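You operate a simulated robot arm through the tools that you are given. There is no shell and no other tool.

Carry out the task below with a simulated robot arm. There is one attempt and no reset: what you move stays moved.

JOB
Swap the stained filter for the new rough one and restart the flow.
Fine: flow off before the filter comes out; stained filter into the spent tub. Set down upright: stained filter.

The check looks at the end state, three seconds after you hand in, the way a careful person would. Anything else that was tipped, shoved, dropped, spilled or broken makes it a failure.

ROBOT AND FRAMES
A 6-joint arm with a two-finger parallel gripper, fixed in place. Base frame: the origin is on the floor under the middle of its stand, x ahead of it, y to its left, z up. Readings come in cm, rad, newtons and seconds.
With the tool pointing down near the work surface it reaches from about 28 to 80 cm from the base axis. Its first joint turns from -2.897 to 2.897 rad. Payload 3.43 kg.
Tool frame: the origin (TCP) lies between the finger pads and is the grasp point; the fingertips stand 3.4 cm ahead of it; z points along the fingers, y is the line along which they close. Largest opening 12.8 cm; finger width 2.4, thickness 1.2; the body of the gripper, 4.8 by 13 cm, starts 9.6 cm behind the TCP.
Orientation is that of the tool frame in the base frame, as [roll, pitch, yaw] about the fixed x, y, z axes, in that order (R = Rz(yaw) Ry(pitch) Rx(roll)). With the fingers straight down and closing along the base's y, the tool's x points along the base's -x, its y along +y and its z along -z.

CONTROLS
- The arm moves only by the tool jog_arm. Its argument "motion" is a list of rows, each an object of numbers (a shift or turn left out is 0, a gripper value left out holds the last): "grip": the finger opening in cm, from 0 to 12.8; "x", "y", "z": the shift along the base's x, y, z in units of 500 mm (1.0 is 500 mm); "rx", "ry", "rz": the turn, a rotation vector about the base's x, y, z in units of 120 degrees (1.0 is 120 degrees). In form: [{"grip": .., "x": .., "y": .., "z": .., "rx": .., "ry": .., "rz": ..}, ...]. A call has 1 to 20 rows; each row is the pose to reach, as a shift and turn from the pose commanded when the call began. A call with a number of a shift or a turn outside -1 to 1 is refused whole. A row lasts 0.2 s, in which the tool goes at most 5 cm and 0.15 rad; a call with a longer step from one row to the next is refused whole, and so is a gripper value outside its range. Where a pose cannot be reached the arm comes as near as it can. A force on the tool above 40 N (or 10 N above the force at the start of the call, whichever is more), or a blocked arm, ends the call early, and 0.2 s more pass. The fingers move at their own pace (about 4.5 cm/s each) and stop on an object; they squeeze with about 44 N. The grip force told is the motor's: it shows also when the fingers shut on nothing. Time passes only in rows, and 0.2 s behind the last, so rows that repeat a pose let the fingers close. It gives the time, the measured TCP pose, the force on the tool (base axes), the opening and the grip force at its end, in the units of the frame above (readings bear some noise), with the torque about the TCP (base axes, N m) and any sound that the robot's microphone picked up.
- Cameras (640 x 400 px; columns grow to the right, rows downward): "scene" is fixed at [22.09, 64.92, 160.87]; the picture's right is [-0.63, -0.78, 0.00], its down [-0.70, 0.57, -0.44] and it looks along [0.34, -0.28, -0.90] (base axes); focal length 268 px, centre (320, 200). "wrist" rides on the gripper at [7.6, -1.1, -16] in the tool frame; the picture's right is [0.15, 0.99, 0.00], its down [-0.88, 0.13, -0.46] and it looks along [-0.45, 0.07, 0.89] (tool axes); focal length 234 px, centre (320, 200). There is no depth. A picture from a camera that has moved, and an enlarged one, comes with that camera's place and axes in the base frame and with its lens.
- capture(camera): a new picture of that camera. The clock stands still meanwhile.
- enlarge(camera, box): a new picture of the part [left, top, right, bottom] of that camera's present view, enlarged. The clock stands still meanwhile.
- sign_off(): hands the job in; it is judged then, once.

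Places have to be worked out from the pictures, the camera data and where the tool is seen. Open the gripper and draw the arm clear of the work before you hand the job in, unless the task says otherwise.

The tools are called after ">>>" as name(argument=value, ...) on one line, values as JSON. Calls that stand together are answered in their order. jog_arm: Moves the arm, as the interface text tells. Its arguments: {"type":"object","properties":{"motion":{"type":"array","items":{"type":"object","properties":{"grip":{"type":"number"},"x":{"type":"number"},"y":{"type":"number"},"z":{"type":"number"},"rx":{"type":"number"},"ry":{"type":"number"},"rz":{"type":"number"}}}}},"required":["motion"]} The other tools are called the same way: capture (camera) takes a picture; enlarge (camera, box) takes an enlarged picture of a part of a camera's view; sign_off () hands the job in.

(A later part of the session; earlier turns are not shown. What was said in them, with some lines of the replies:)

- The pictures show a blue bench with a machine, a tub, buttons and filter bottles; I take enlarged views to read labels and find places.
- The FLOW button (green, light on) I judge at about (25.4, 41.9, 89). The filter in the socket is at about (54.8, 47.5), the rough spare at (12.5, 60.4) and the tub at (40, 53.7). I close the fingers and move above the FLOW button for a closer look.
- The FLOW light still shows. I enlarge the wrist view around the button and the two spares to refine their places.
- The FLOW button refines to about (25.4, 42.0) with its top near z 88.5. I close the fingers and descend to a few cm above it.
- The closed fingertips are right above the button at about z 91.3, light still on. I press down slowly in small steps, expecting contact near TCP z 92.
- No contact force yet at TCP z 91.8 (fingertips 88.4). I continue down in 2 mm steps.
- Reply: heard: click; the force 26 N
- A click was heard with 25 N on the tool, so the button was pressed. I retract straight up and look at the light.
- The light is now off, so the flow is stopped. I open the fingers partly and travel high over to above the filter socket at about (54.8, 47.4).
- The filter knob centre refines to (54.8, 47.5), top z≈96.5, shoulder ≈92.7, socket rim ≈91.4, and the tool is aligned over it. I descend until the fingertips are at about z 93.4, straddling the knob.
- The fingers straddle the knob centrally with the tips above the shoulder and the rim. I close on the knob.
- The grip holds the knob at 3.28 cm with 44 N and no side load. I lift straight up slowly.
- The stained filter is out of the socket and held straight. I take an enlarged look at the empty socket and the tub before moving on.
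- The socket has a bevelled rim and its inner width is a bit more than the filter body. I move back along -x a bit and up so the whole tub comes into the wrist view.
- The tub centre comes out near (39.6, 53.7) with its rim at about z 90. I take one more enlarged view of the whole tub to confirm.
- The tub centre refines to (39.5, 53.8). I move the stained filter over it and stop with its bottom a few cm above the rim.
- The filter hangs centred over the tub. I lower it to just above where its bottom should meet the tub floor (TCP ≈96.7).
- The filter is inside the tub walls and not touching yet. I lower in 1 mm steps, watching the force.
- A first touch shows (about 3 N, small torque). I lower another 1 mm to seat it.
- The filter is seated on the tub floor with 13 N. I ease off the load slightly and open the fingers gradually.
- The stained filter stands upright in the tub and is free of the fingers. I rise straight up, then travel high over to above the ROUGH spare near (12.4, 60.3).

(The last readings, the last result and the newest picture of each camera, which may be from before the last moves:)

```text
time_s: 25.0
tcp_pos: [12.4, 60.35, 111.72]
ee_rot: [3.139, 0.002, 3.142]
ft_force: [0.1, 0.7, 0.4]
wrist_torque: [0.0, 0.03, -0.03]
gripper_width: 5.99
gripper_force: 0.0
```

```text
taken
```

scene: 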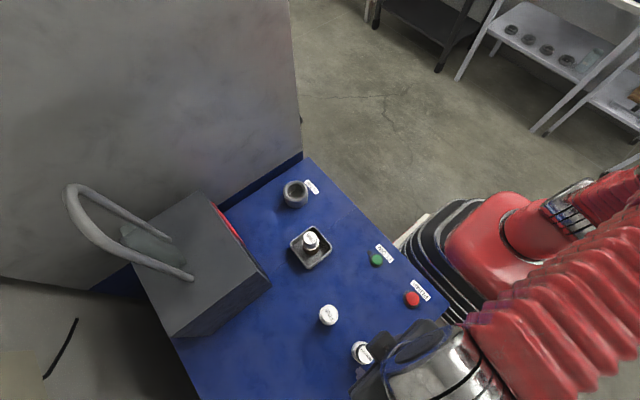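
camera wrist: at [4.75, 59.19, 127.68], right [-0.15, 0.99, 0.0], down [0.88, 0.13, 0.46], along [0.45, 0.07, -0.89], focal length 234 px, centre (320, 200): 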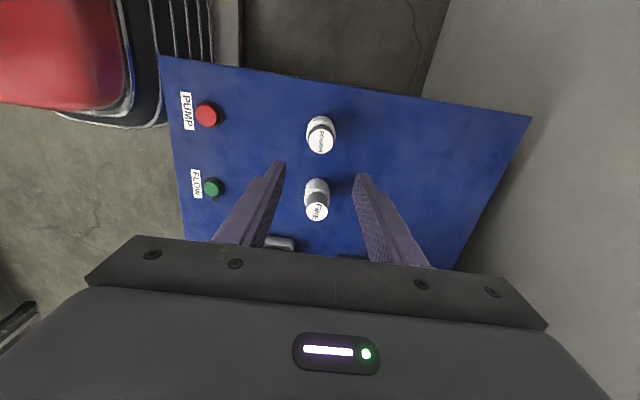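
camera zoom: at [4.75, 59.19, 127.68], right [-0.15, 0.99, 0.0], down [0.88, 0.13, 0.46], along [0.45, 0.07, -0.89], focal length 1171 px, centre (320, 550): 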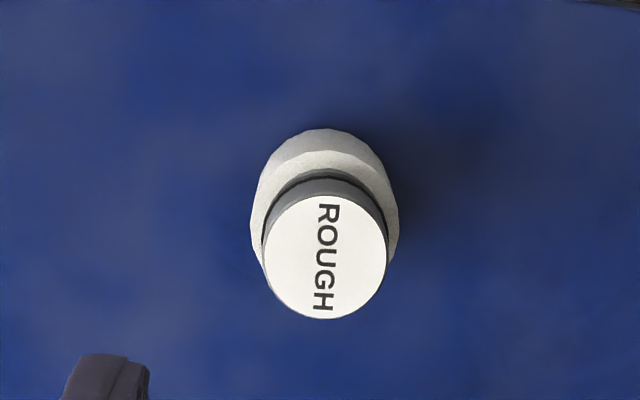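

From the wrist view the ROUGH knob is at about (12.0, 60.4), so I correct x by −0.4 cm and descend to straddle its knob. The stained filter is seen standing upright in the tub.

>>> jog_arm(motion=[{"grip": 6, "x": -0.008, "y": 0.002, "z": -0.06}, {"x": -0.008, "y": 0.002, "z": -0.13}, {"x": -0.008, "y": 0.002, "z": -0.18}, {"x": -0.008, "y": 0.002, "z": -0.21}, {"x": -0.008, "y": 0.002, "z": -0.22}, {"x": -0.008, "y": 0.002, "z": -0.22}])

>>> enlarge(camera="wrist", box=[240, 110, 400, 210])

>>> enlarge(camera="scene", box=[300, 300, 428, 380])

```text
time_s: 26.4
tcp_pos: [12.01, 60.35, 100.79]
ee_rot: [3.14, 0.002, 3.141]
ft_force: [0.0, 0.0, -0.2]
wrist_torque: [0.01, 0.01, 0.01]
gripper_width: 6.01
gripper_force: 0.0
```

```text
4.00 times, centred on (320, 160) of wrist
camera zoom: at [4.43, 59.26, 116.77], right [-0.15, 0.99, 0.0], down [0.88, 0.13, 0.46], along [0.45, 0.07, -0.89], focal length 937 px, centre (320, 360)
```

zoom: 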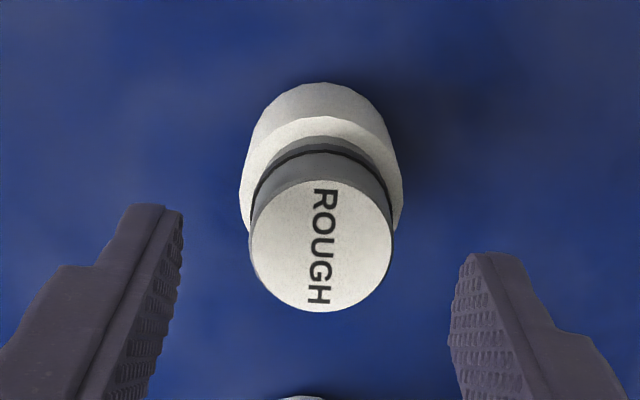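

```text
5.00 times, centred on (364, 340) of scene
camera zoom: at [22.09, 64.92, 160.87], right [-0.63, -0.78, 0.0], down [-0.7, 0.57, -0.44], along [0.34, -0.28, -0.9], focal length 1337 px, centre (100, -500)
```

zoom: 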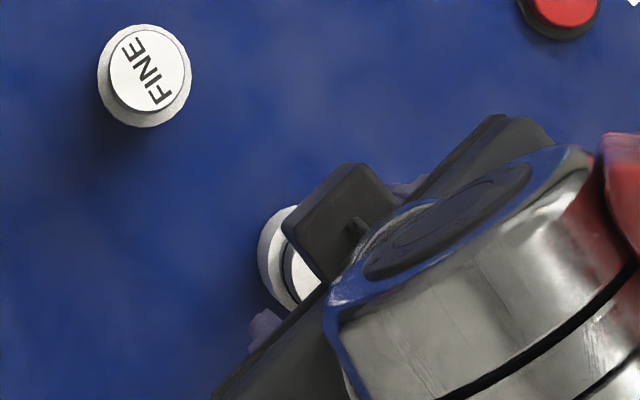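

The tool is well aligned with the ROUGH knob (top z≈95.9). I descend the last 4.4 cm so the tips end near z 93, above the shoulder.

>>> jog_arm(motion=[{"grip": 6, "z": -0.03}, {"z": -0.06}, {"z": -0.078}, {"z": -0.088}, {"z": -0.088}])

>>> enlarge(camera="wrist", box=[240, 110, 400, 210])

```text
time_s: 27.6
tcp_pos: [12.02, 60.25, 96.44]
ee_rot: [3.139, 0.003, -3.142]
ft_force: [0.7, -0.9, -0.2]
wrist_torque: [0.02, -0.04, 0.01]
gripper_width: 6.01
gripper_force: 0.1
```

```text
4.00 times, centred on (320, 160) of wrist
camera zoom: at [4.37, 59.28, 112.36], right [-0.15, 0.99, 0.0], down [0.88, 0.13, 0.46], along [0.45, 0.07, -0.89], focal length 937 px, centre (320, 360)
```

zoom: 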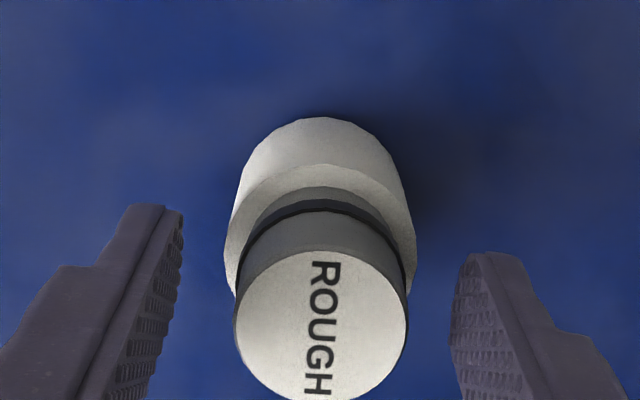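

The label sits at the same picture place as for the first filter, so alignment matches. I close on the knob.

>>> jog_arm(motion=[{"grip": 0}, {"grip": 0}, {"grip": 0}, {"grip": 0}, {"grip": 0}])

>>> enlarge(camera="wrist", box=[240, 110, 400, 210])

```text
time_s: 28.8
tcp_pos: [11.92, 60.34, 96.37]
ee_rot: [3.14, 0.002, 3.141]
ft_force: [0.4, 0.3, 0.3]
wrist_torque: [0.0, -0.02, -0.01]
gripper_width: 3.31
gripper_force: 43.9
```

```text
4.00 times, centred on (320, 160) of wrist
camera zoom: at [4.38, 59.28, 112.37], right [-0.15, 0.99, 0.0], down [0.88, 0.13, 0.46], along [0.45, 0.07, -0.89], focal length 937 px, centre (320, 360)
```

zoom: 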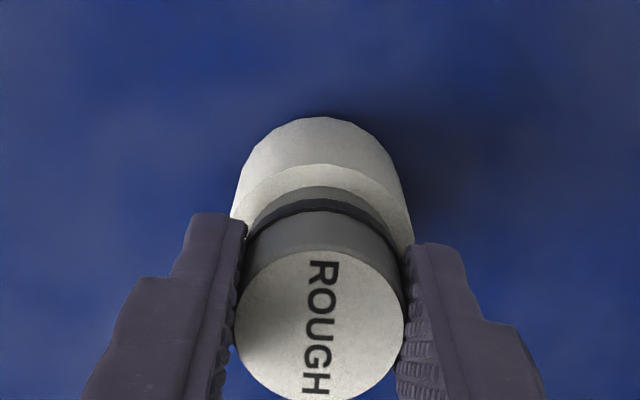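

The ROUGH filter is gripped at 3.31 cm. I lift it straight up and carry it high over to above the socket at the earlier grasp place (54.86, 47.46).

>>> jog_arm(motion=[{"grip": 0, "z": 0.02}, {"z": 0.07}, {"z": 0.14}, {"z": 0.21}, {"z": 0.28}, {"z": 0.34}, {"z": 0.34, "x": 0.04, "y": -0.012}, {"z": 0.34, "x": 0.11, "y": -0.033}, {"z": 0.34, "x": 0.19, "y": -0.057}, {"z": 0.34, "x": 0.27, "y": -0.082}, {"z": 0.34, "x": 0.35, "y": -0.106}, {"z": 0.34, "x": 0.43, "y": -0.13}, {"z": 0.34, "x": 0.51, "y": -0.154}, {"z": 0.34, "x": 0.59, "y": -0.178}, {"z": 0.34, "x": 0.67, "y": -0.202}, {"z": 0.34, "x": 0.74, "y": -0.224}, {"z": 0.34, "x": 0.8, "y": -0.242}, {"z": 0.34, "x": 0.84, "y": -0.254}, {"z": 0.34, "x": 0.857, "y": -0.259}, {"z": 0.34, "x": 0.857, "y": -0.259}])

>>> capture(camera="wrist")

>>> enlarge(camera="wrist", box=[256, 90, 384, 170])

>>> capture(camera="scene")

```text
time_s: 33.0
tcp_pos: [54.81, 47.48, 113.13]
ee_rot: [3.141, 0.002, 3.141]
ft_force: [0.0, 0.1, -0.2]
wrist_torque: [0.0, 0.01, 0.02]
gripper_width: 3.34
gripper_force: 43.8
```

```text
taken
camera wrist: at [47.28, 46.34, 129.32], right [-0.15, 0.99, 0.0], down [0.88, 0.13, 0.46], along [0.45, 0.07, -0.89], focal length 234 px, centre (320, 200)
```

wrist: 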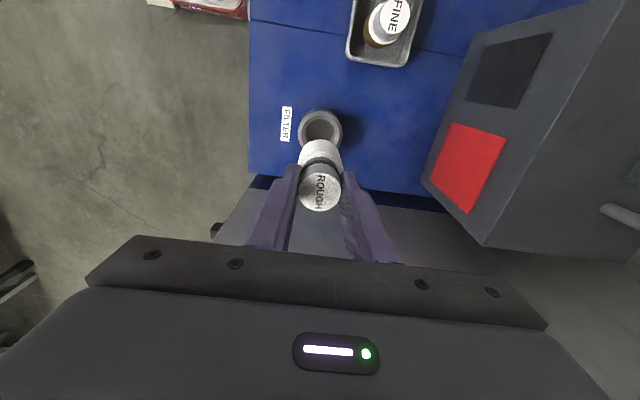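

```text
5.00 times, centred on (320, 130) of wrist
camera zoom: at [47.28, 46.34, 129.32], right [-0.15, 0.99, 0.0], down [0.88, 0.13, 0.46], along [0.45, 0.07, -0.89], focal length 1171 px, centre (320, 550)
```

zoom: 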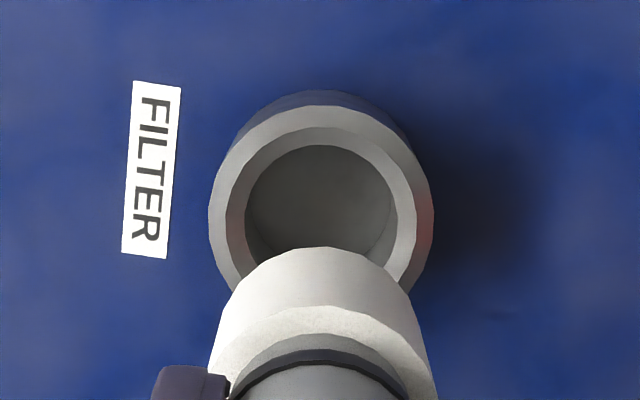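

```text
taken
```

scene: 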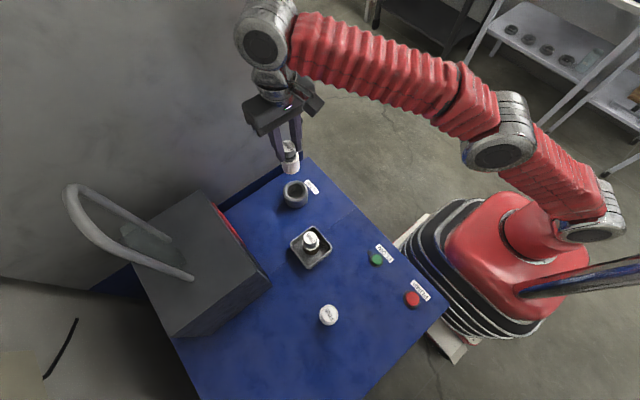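

The socket and held filter line up (both centred at the same picture column). I descend until the filter bottom is just above the socket rim.

>>> jog_arm(motion=[{"grip": 0, "z": -0.04}, {"z": -0.1}, {"z": -0.16}, {"z": -0.2}, {"z": -0.225}, {"z": -0.235}, {"z": -0.235}])

>>> enlarge(camera="wrist", box=[256, 100, 384, 180])

>>> enlarge(camera="scene", box=[256, 150, 336, 200])

```text
time_s: 34.6
tcp_pos: [54.92, 47.4, 101.57]
ee_rot: [3.139, 0.002, -3.141]
ft_force: [-0.9, -0.4, -0.5]
wrist_torque: [0.0, 0.02, 0.04]
gripper_width: 3.28
gripper_force: 44.2
```

```text
5.00 times, centred on (320, 140) of wrist
camera zoom: at [47.28, 46.29, 117.61], right [-0.15, 0.99, 0.0], down [0.88, 0.13, 0.46], along [0.45, 0.07, -0.89], focal length 1171 px, centre (320, 500)
```

zoom: 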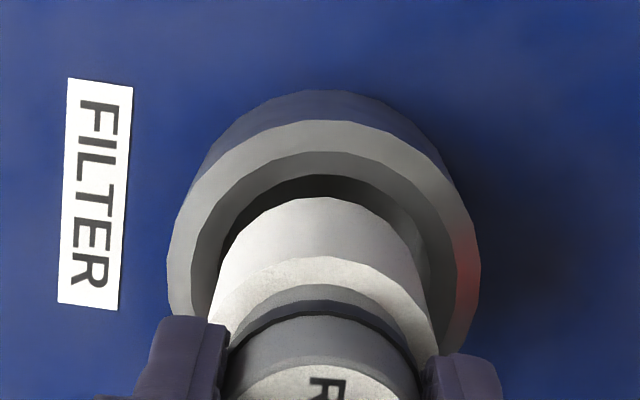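

```text
8.00 times, centred on (296, 175) of scene
camera zoom: at [22.09, 64.92, 160.87], right [-0.63, -0.78, 0.0], down [-0.7, 0.57, -0.44], along [0.34, -0.28, -0.9], focal length 2140 px, centre (512, 400)
```

zoom: 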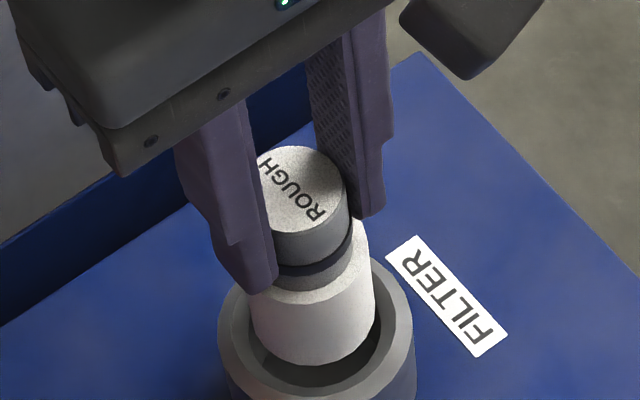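

The filter is centred over the socket opening. I lower slowly in 3 mm steps for the first 2 cm and check the force.

>>> jog_arm(motion=[{"grip": 0, "z": -0.006}, {"z": -0.012}, {"z": -0.018}, {"z": -0.024}, {"z": -0.03}, {"z": -0.036}, {"z": -0.042}])

>>> enlarge(camera="wrist", box=[256, 100, 384, 180])

```text
time_s: 36.2
tcp_pos: [54.87, 47.34, 99.5]
ee_rot: [3.14, 0.003, -3.141]
ft_force: [-0.3, 0.1, -0.4]
wrist_torque: [0.0, -0.03, 0.0]
gripper_width: 3.31
gripper_force: 43.9
```

```text
5.00 times, centred on (320, 140) of wrist
camera zoom: at [47.25, 46.29, 115.56], right [-0.15, 0.99, 0.0], down [0.88, 0.13, 0.46], along [0.45, 0.07, -0.89], focal length 1171 px, centre (320, 500)
```

zoom: 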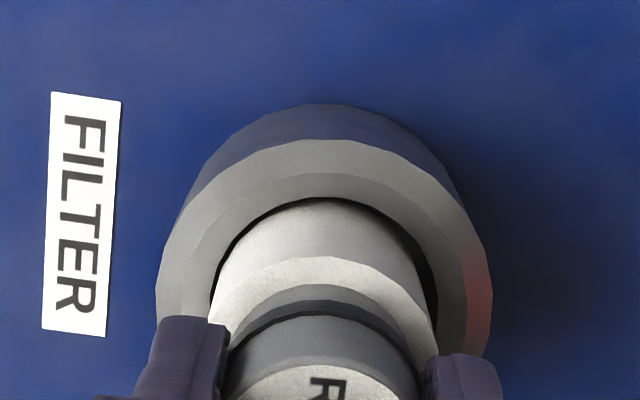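

It is entering the socket without any force. I continue down to just above the expected seat (TCP ≈ 96.8).

>>> jog_arm(motion=[{"grip": 0, "z": -0.008}, {"z": -0.016}, {"z": -0.024}, {"z": -0.032}, {"z": -0.04}, {"z": -0.046}])

```text
time_s: 37.6
tcp_pos: [54.88, 47.37, 97.18]
ee_rot: [3.14, 0.0, 3.142]
ft_force: [0.3, 0.1, -0.6]
wrist_torque: [-0.01, -0.02, 0.02]
gripper_width: 3.3
gripper_force: 43.6
```

Still no contact at TCP z 97.2. I lower in 1 mm steps to find the seat.

>>> jog_arm(motion=[{"grip": 0, "z": -0.003}, {"z": -0.006}, {"z": -0.008}, {"z": -0.008}])

```text
time_s: 38.6
tcp_pos: [54.88, 47.49, 96.83]
ee_rot: [3.142, 0.001, 3.14]
ft_force: [0.7, -0.3, -0.9]
wrist_torque: [-0.04, -0.01, 0.0]
gripper_width: 3.28
gripper_force: 44.0
```

>>> jog_arm(motion=[{"grip": 0, "z": -0.002}, {"z": -0.004}, {"z": -0.004}])

>>> enlarge(camera="wrist", box=[240, 110, 400, 210])

```text
time_s: 39.4
tcp_pos: [54.85, 47.31, 96.79]
ee_rot: [3.14, 0.003, -3.14]
ft_force: [-1.3, 1.2, 13.6]
wrist_torque: [-0.12, 0.14, 0.02]
gripper_width: 3.31
gripper_force: 44.5
```

```text
4.00 times, centred on (320, 160) of wrist
camera zoom: at [47.24, 46.27, 112.74], right [-0.15, 0.99, 0.0], down [0.88, 0.13, 0.46], along [0.45, 0.07, -0.89], focal length 937 px, centre (320, 360)
```

zoom: 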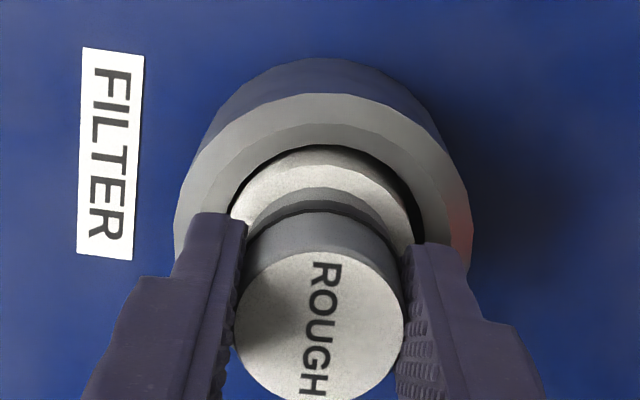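

Seated: 13.6 N at TCP z 96.8, the same height the stained filter had. I ease the load and open the fingers.

>>> jog_arm(motion=[{"grip": 0, "z": 0.002}, {"grip": 3.6, "z": 0.002}, {"grip": 4.2, "z": 0.002}, {"grip": 5, "z": 0.002}, {"grip": 6, "z": 0.002}, {"grip": 6, "z": 0.002}])

>>> enlarge(camera="wrist", box=[240, 110, 400, 210])

```text
time_s: 40.8
tcp_pos: [54.9, 47.46, 96.81]
ee_rot: [3.138, 0.001, -3.141]
ft_force: [-0.5, 0.7, -0.4]
wrist_torque: [-0.04, -0.01, 0.01]
gripper_width: 6.0
gripper_force: 0.0
```

```text
4.00 times, centred on (320, 160) of wrist
camera zoom: at [47.28, 46.3, 112.73], right [-0.15, 0.99, 0.0], down [0.88, 0.13, 0.46], along [0.45, 0.07, -0.89], focal length 937 px, centre (320, 360)
```

zoom: 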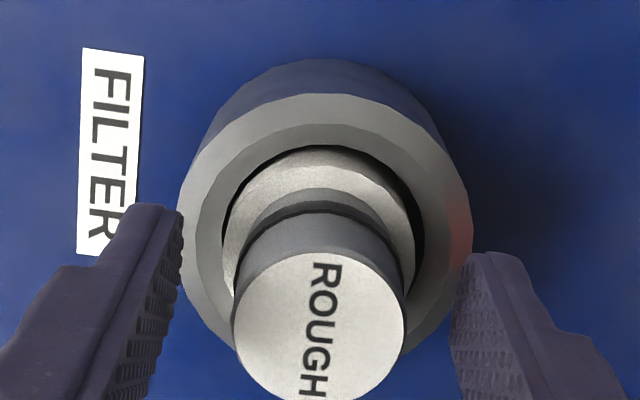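

The ROUGH filter stands straight in the socket, free of the fingers. I rise straight up, travel back to above FLOW, and close the fingers on the way.

>>> jog_arm(motion=[{"grip": 6, "z": 0.03}, {"z": 0.09}, {"z": 0.16}, {"z": 0.23}, {"z": 0.28}, {"z": 0.3}, {"grip": 0, "z": 0.3, "x": -0.05, "y": -0.01}, {"z": 0.3, "x": -0.12, "y": -0.022}, {"z": 0.3, "x": -0.2, "y": -0.037}, {"z": 0.3, "x": -0.28, "y": -0.052}, {"z": 0.3, "x": -0.36, "y": -0.067}, {"z": 0.3, "x": -0.44, "y": -0.081}, {"z": 0.3, "x": -0.52, "y": -0.096}, {"z": 0.3, "x": -0.57, "y": -0.105}, {"z": 0.3, "x": -0.595, "y": -0.11}, {"z": 0.3, "x": -0.595, "y": -0.11}])

>>> capture(camera="scene")

>>> capture(camera="wrist")

>>> enlarge(camera="scene", box=[260, 165, 372, 235])

```text
time_s: 44.2
tcp_pos: [25.04, 41.88, 111.75]
ee_rot: [3.141, 0.001, -3.141]
ft_force: [1.5, -0.3, 0.1]
wrist_torque: [0.02, 0.02, -0.01]
gripper_width: 0.0
gripper_force: 33.0
```

```text
taken
```

scene: 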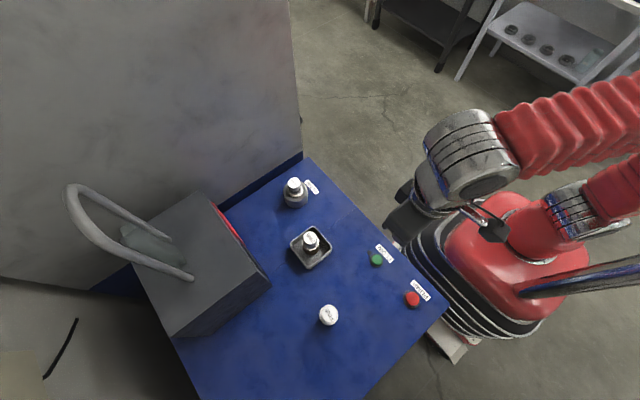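

```text
taken
camera wrist: at [17.41, 40.79, 127.7], right [-0.15, 0.99, 0.0], down [0.88, 0.13, 0.46], along [0.45, 0.07, -0.89], focal length 234 px, centre (320, 200)
```

wrist: 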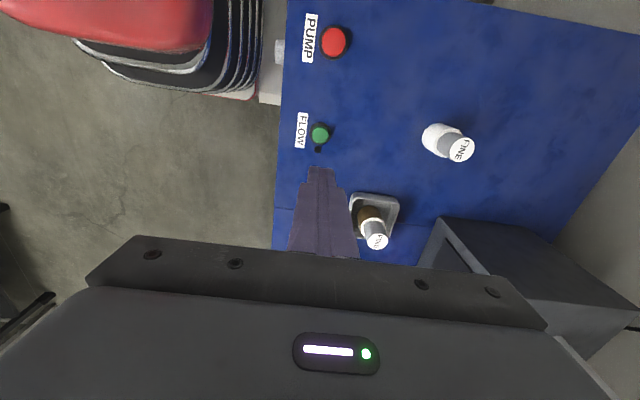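

```text
5.71 times, centred on (316, 200) of scene
camera zoom: at [22.09, 64.92, 160.87], right [-0.63, -0.78, 0.0], down [-0.7, 0.57, -0.44], along [0.34, -0.28, -0.9], focal length 1528 px, centre (343, 200)
```

zoom: 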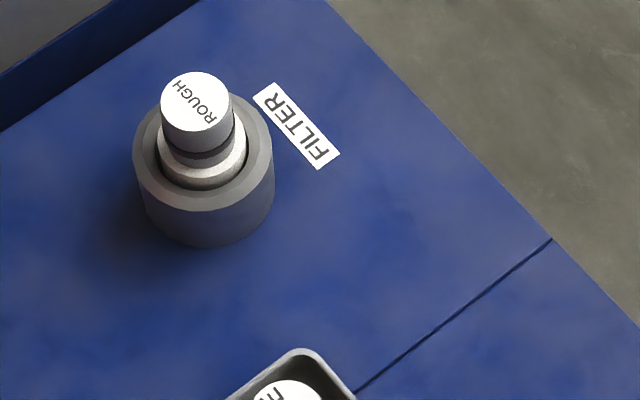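

The ROUGH filter sits in the socket and the stained one stands in the tub. I descend to just above the FLOW button.

>>> jog_arm(motion=[{"grip": 0, "z": -0.06}, {"z": -0.13}, {"z": -0.2}, {"z": -0.27}, {"z": -0.33}, {"z": -0.37}, {"z": -0.39}, {"z": -0.397}])

>>> capture(camera="wrist")

```text
time_s: 46.0
tcp_pos: [25.0, 42.0, 91.81]
ee_rot: [3.14, 0.002, 3.141]
ft_force: [-0.3, 0.3, 0.0]
wrist_torque: [0.0, 0.02, -0.04]
gripper_width: 0.02
gripper_force: 32.9
```

```text
taken
camera wrist: at [17.5, 40.84, 107.87], right [-0.15, 0.99, 0.0], down [0.88, 0.13, 0.46], along [0.45, 0.07, -0.89], focal length 234 px, centre (320, 200)
```

wrist: 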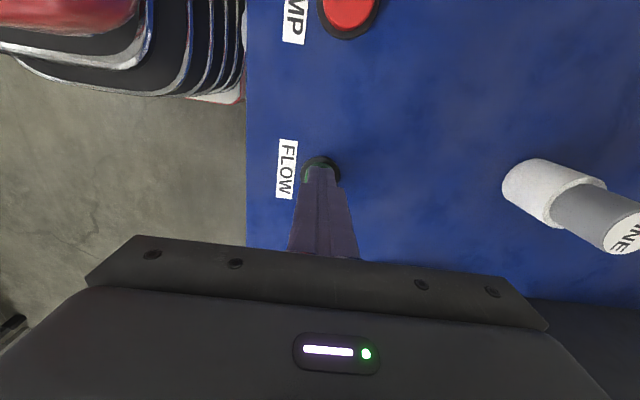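

The fingertips are right over the button with no contact. I press in 2 mm steps as before.

>>> jog_arm(motion=[{"grip": 0, "z": -0.004}, {"z": -0.008}, {"z": -0.012}, {"z": -0.016}])

```text
time_s: 47.0
tcp_pos: [25.19, 42.01, 91.25]
ee_rot: [3.141, 0.002, 3.142]
ft_force: [-1.1, -2.5, 17.7]
wrist_torque: [-0.1, 0.04, -0.02]
gripper_width: 0.01
gripper_force: 32.9
heard: click
```

A click was heard at 17.7 N. I retract straight up and check the light.

>>> jog_arm(motion=[{"grip": 0, "z": 0.02}, {"z": 0.06}, {"z": 0.14}, {"z": 0.22}, {"z": 0.3}, {"z": 0.38}, {"z": 0.4}, {"z": 0.4}])

>>> enlarge(camera="wrist", box=[270, 90, 430, 190])

>>> capture(camera="scene")

```text
time_s: 48.8
tcp_pos: [25.2, 41.81, 111.03]
ee_rot: [3.141, 0.001, 3.141]
ft_force: [0.7, 0.7, 0.3]
wrist_torque: [-0.01, 0.02, -0.02]
gripper_width: 0.0
gripper_force: 32.5
```

```text
4.00 times, centred on (350, 140) of wrist
camera zoom: at [17.56, 40.83, 127.03], right [-0.15, 0.99, 0.0], down [0.88, 0.13, 0.46], along [0.45, 0.07, -0.89], focal length 937 px, centre (200, 440)
```

zoom: 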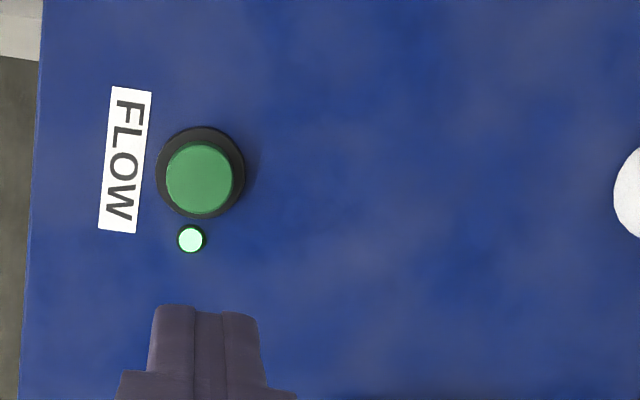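

```text
taken
```

scene: 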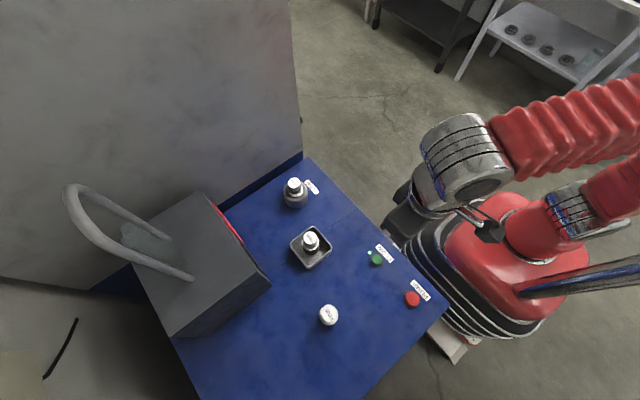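

The FLOW light is on again and everything stands as wanted. I open the gripper, draw back toward the starting place clear of the bench, and take a last look.

>>> jog_arm(motion=[{"grip": 12.8, "z": 0.05}, {"z": 0.1, "y": -0.03}, {"z": 0.15, "x": 0.03, "y": -0.09}, {"z": 0.15, "x": 0.06, "y": -0.14}, {"z": 0.15, "x": 0.1, "y": -0.18}, {"z": 0.15, "x": 0.14, "y": -0.2}, {"z": 0.15, "x": 0.14, "y": -0.2}, {"z": 0.15, "x": 0.14, "y": -0.2}, {"z": 0.15, "x": 0.14, "y": -0.2}])

>>> capture(camera="scene")

>>> enlarge(camera="scene", box=[260, 165, 420, 265])

>>> enlarge(camera="scene", box=[280, 220, 440, 320])

```text
time_s: 50.8
tcp_pos: [32.02, 31.78, 118.59]
ee_rot: [3.14, 0.002, -3.141]
ft_force: [0.4, -0.2, -0.7]
wrist_torque: [-0.02, -0.01, 0.0]
gripper_width: 12.79
gripper_force: 0.1
```

```text
taken
```

scene: 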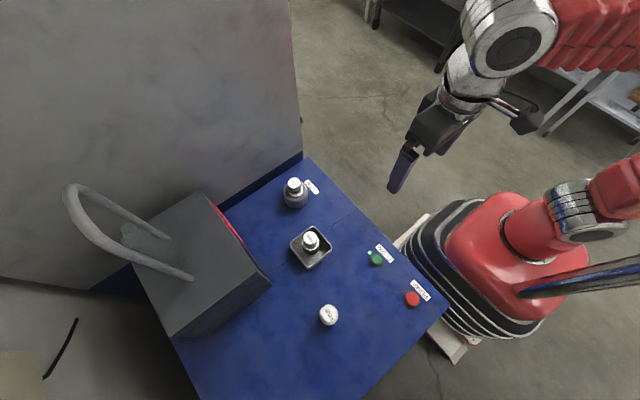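

```text
4.00 times, centred on (340, 215) of scene
camera zoom: at [22.09, 64.92, 160.87], right [-0.63, -0.78, 0.0], down [-0.7, 0.57, -0.44], along [0.34, -0.28, -0.9], focal length 1070 px, centre (240, 140)
```

zoom: 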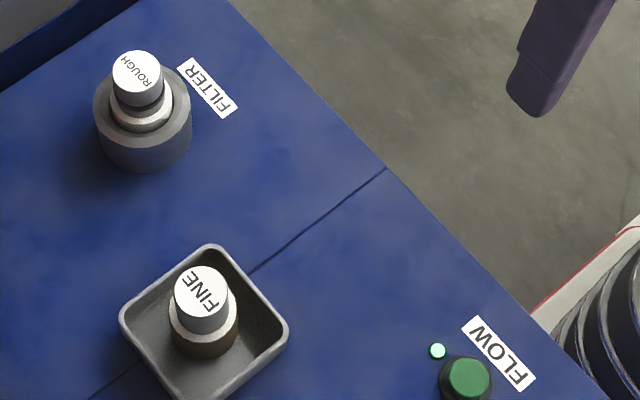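

```text
4.00 times, centred on (360, 270) of scene
camera zoom: at [22.09, 64.92, 160.87], right [-0.63, -0.78, 0.0], down [-0.7, 0.57, -0.44], along [0.34, -0.28, -0.9], focal length 1070 px, centre (160, -80)
```

zoom: 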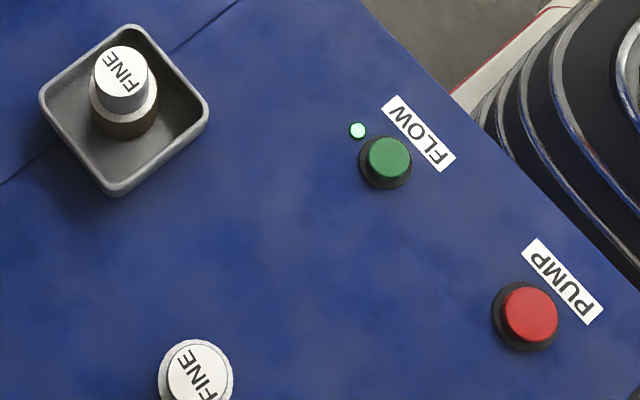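

The last pictures show the rough filter in the socket, the stained filter upright in the tub and the flow light on. The spare FINE filter is untouched and the arm is clear with the gripper open, so I hand the job in.

>>> sign_off()

```text
The job is handed in.
```

The filter swap is done and the flow is running again. I handed the job in without seeing a verdict.

- **Flow:** I pressed FLOW before touching the filter and its light went off. After the swap I pressed it again and the light came back on.
- **Stained filter:** It stands upright in the tub. The tub has no label, but it is the only one on the bench, so I took it as the spent tub.
- **Rough filter:** It is seated in the FILTER socket at the same height the stained one had.
- **Everything else:** I did not touch the spare FINE filter or the PUMP button. The last pictures show nothing tipped or moved.

The arm is back near where it started, clear of the bench, with the gripper open.
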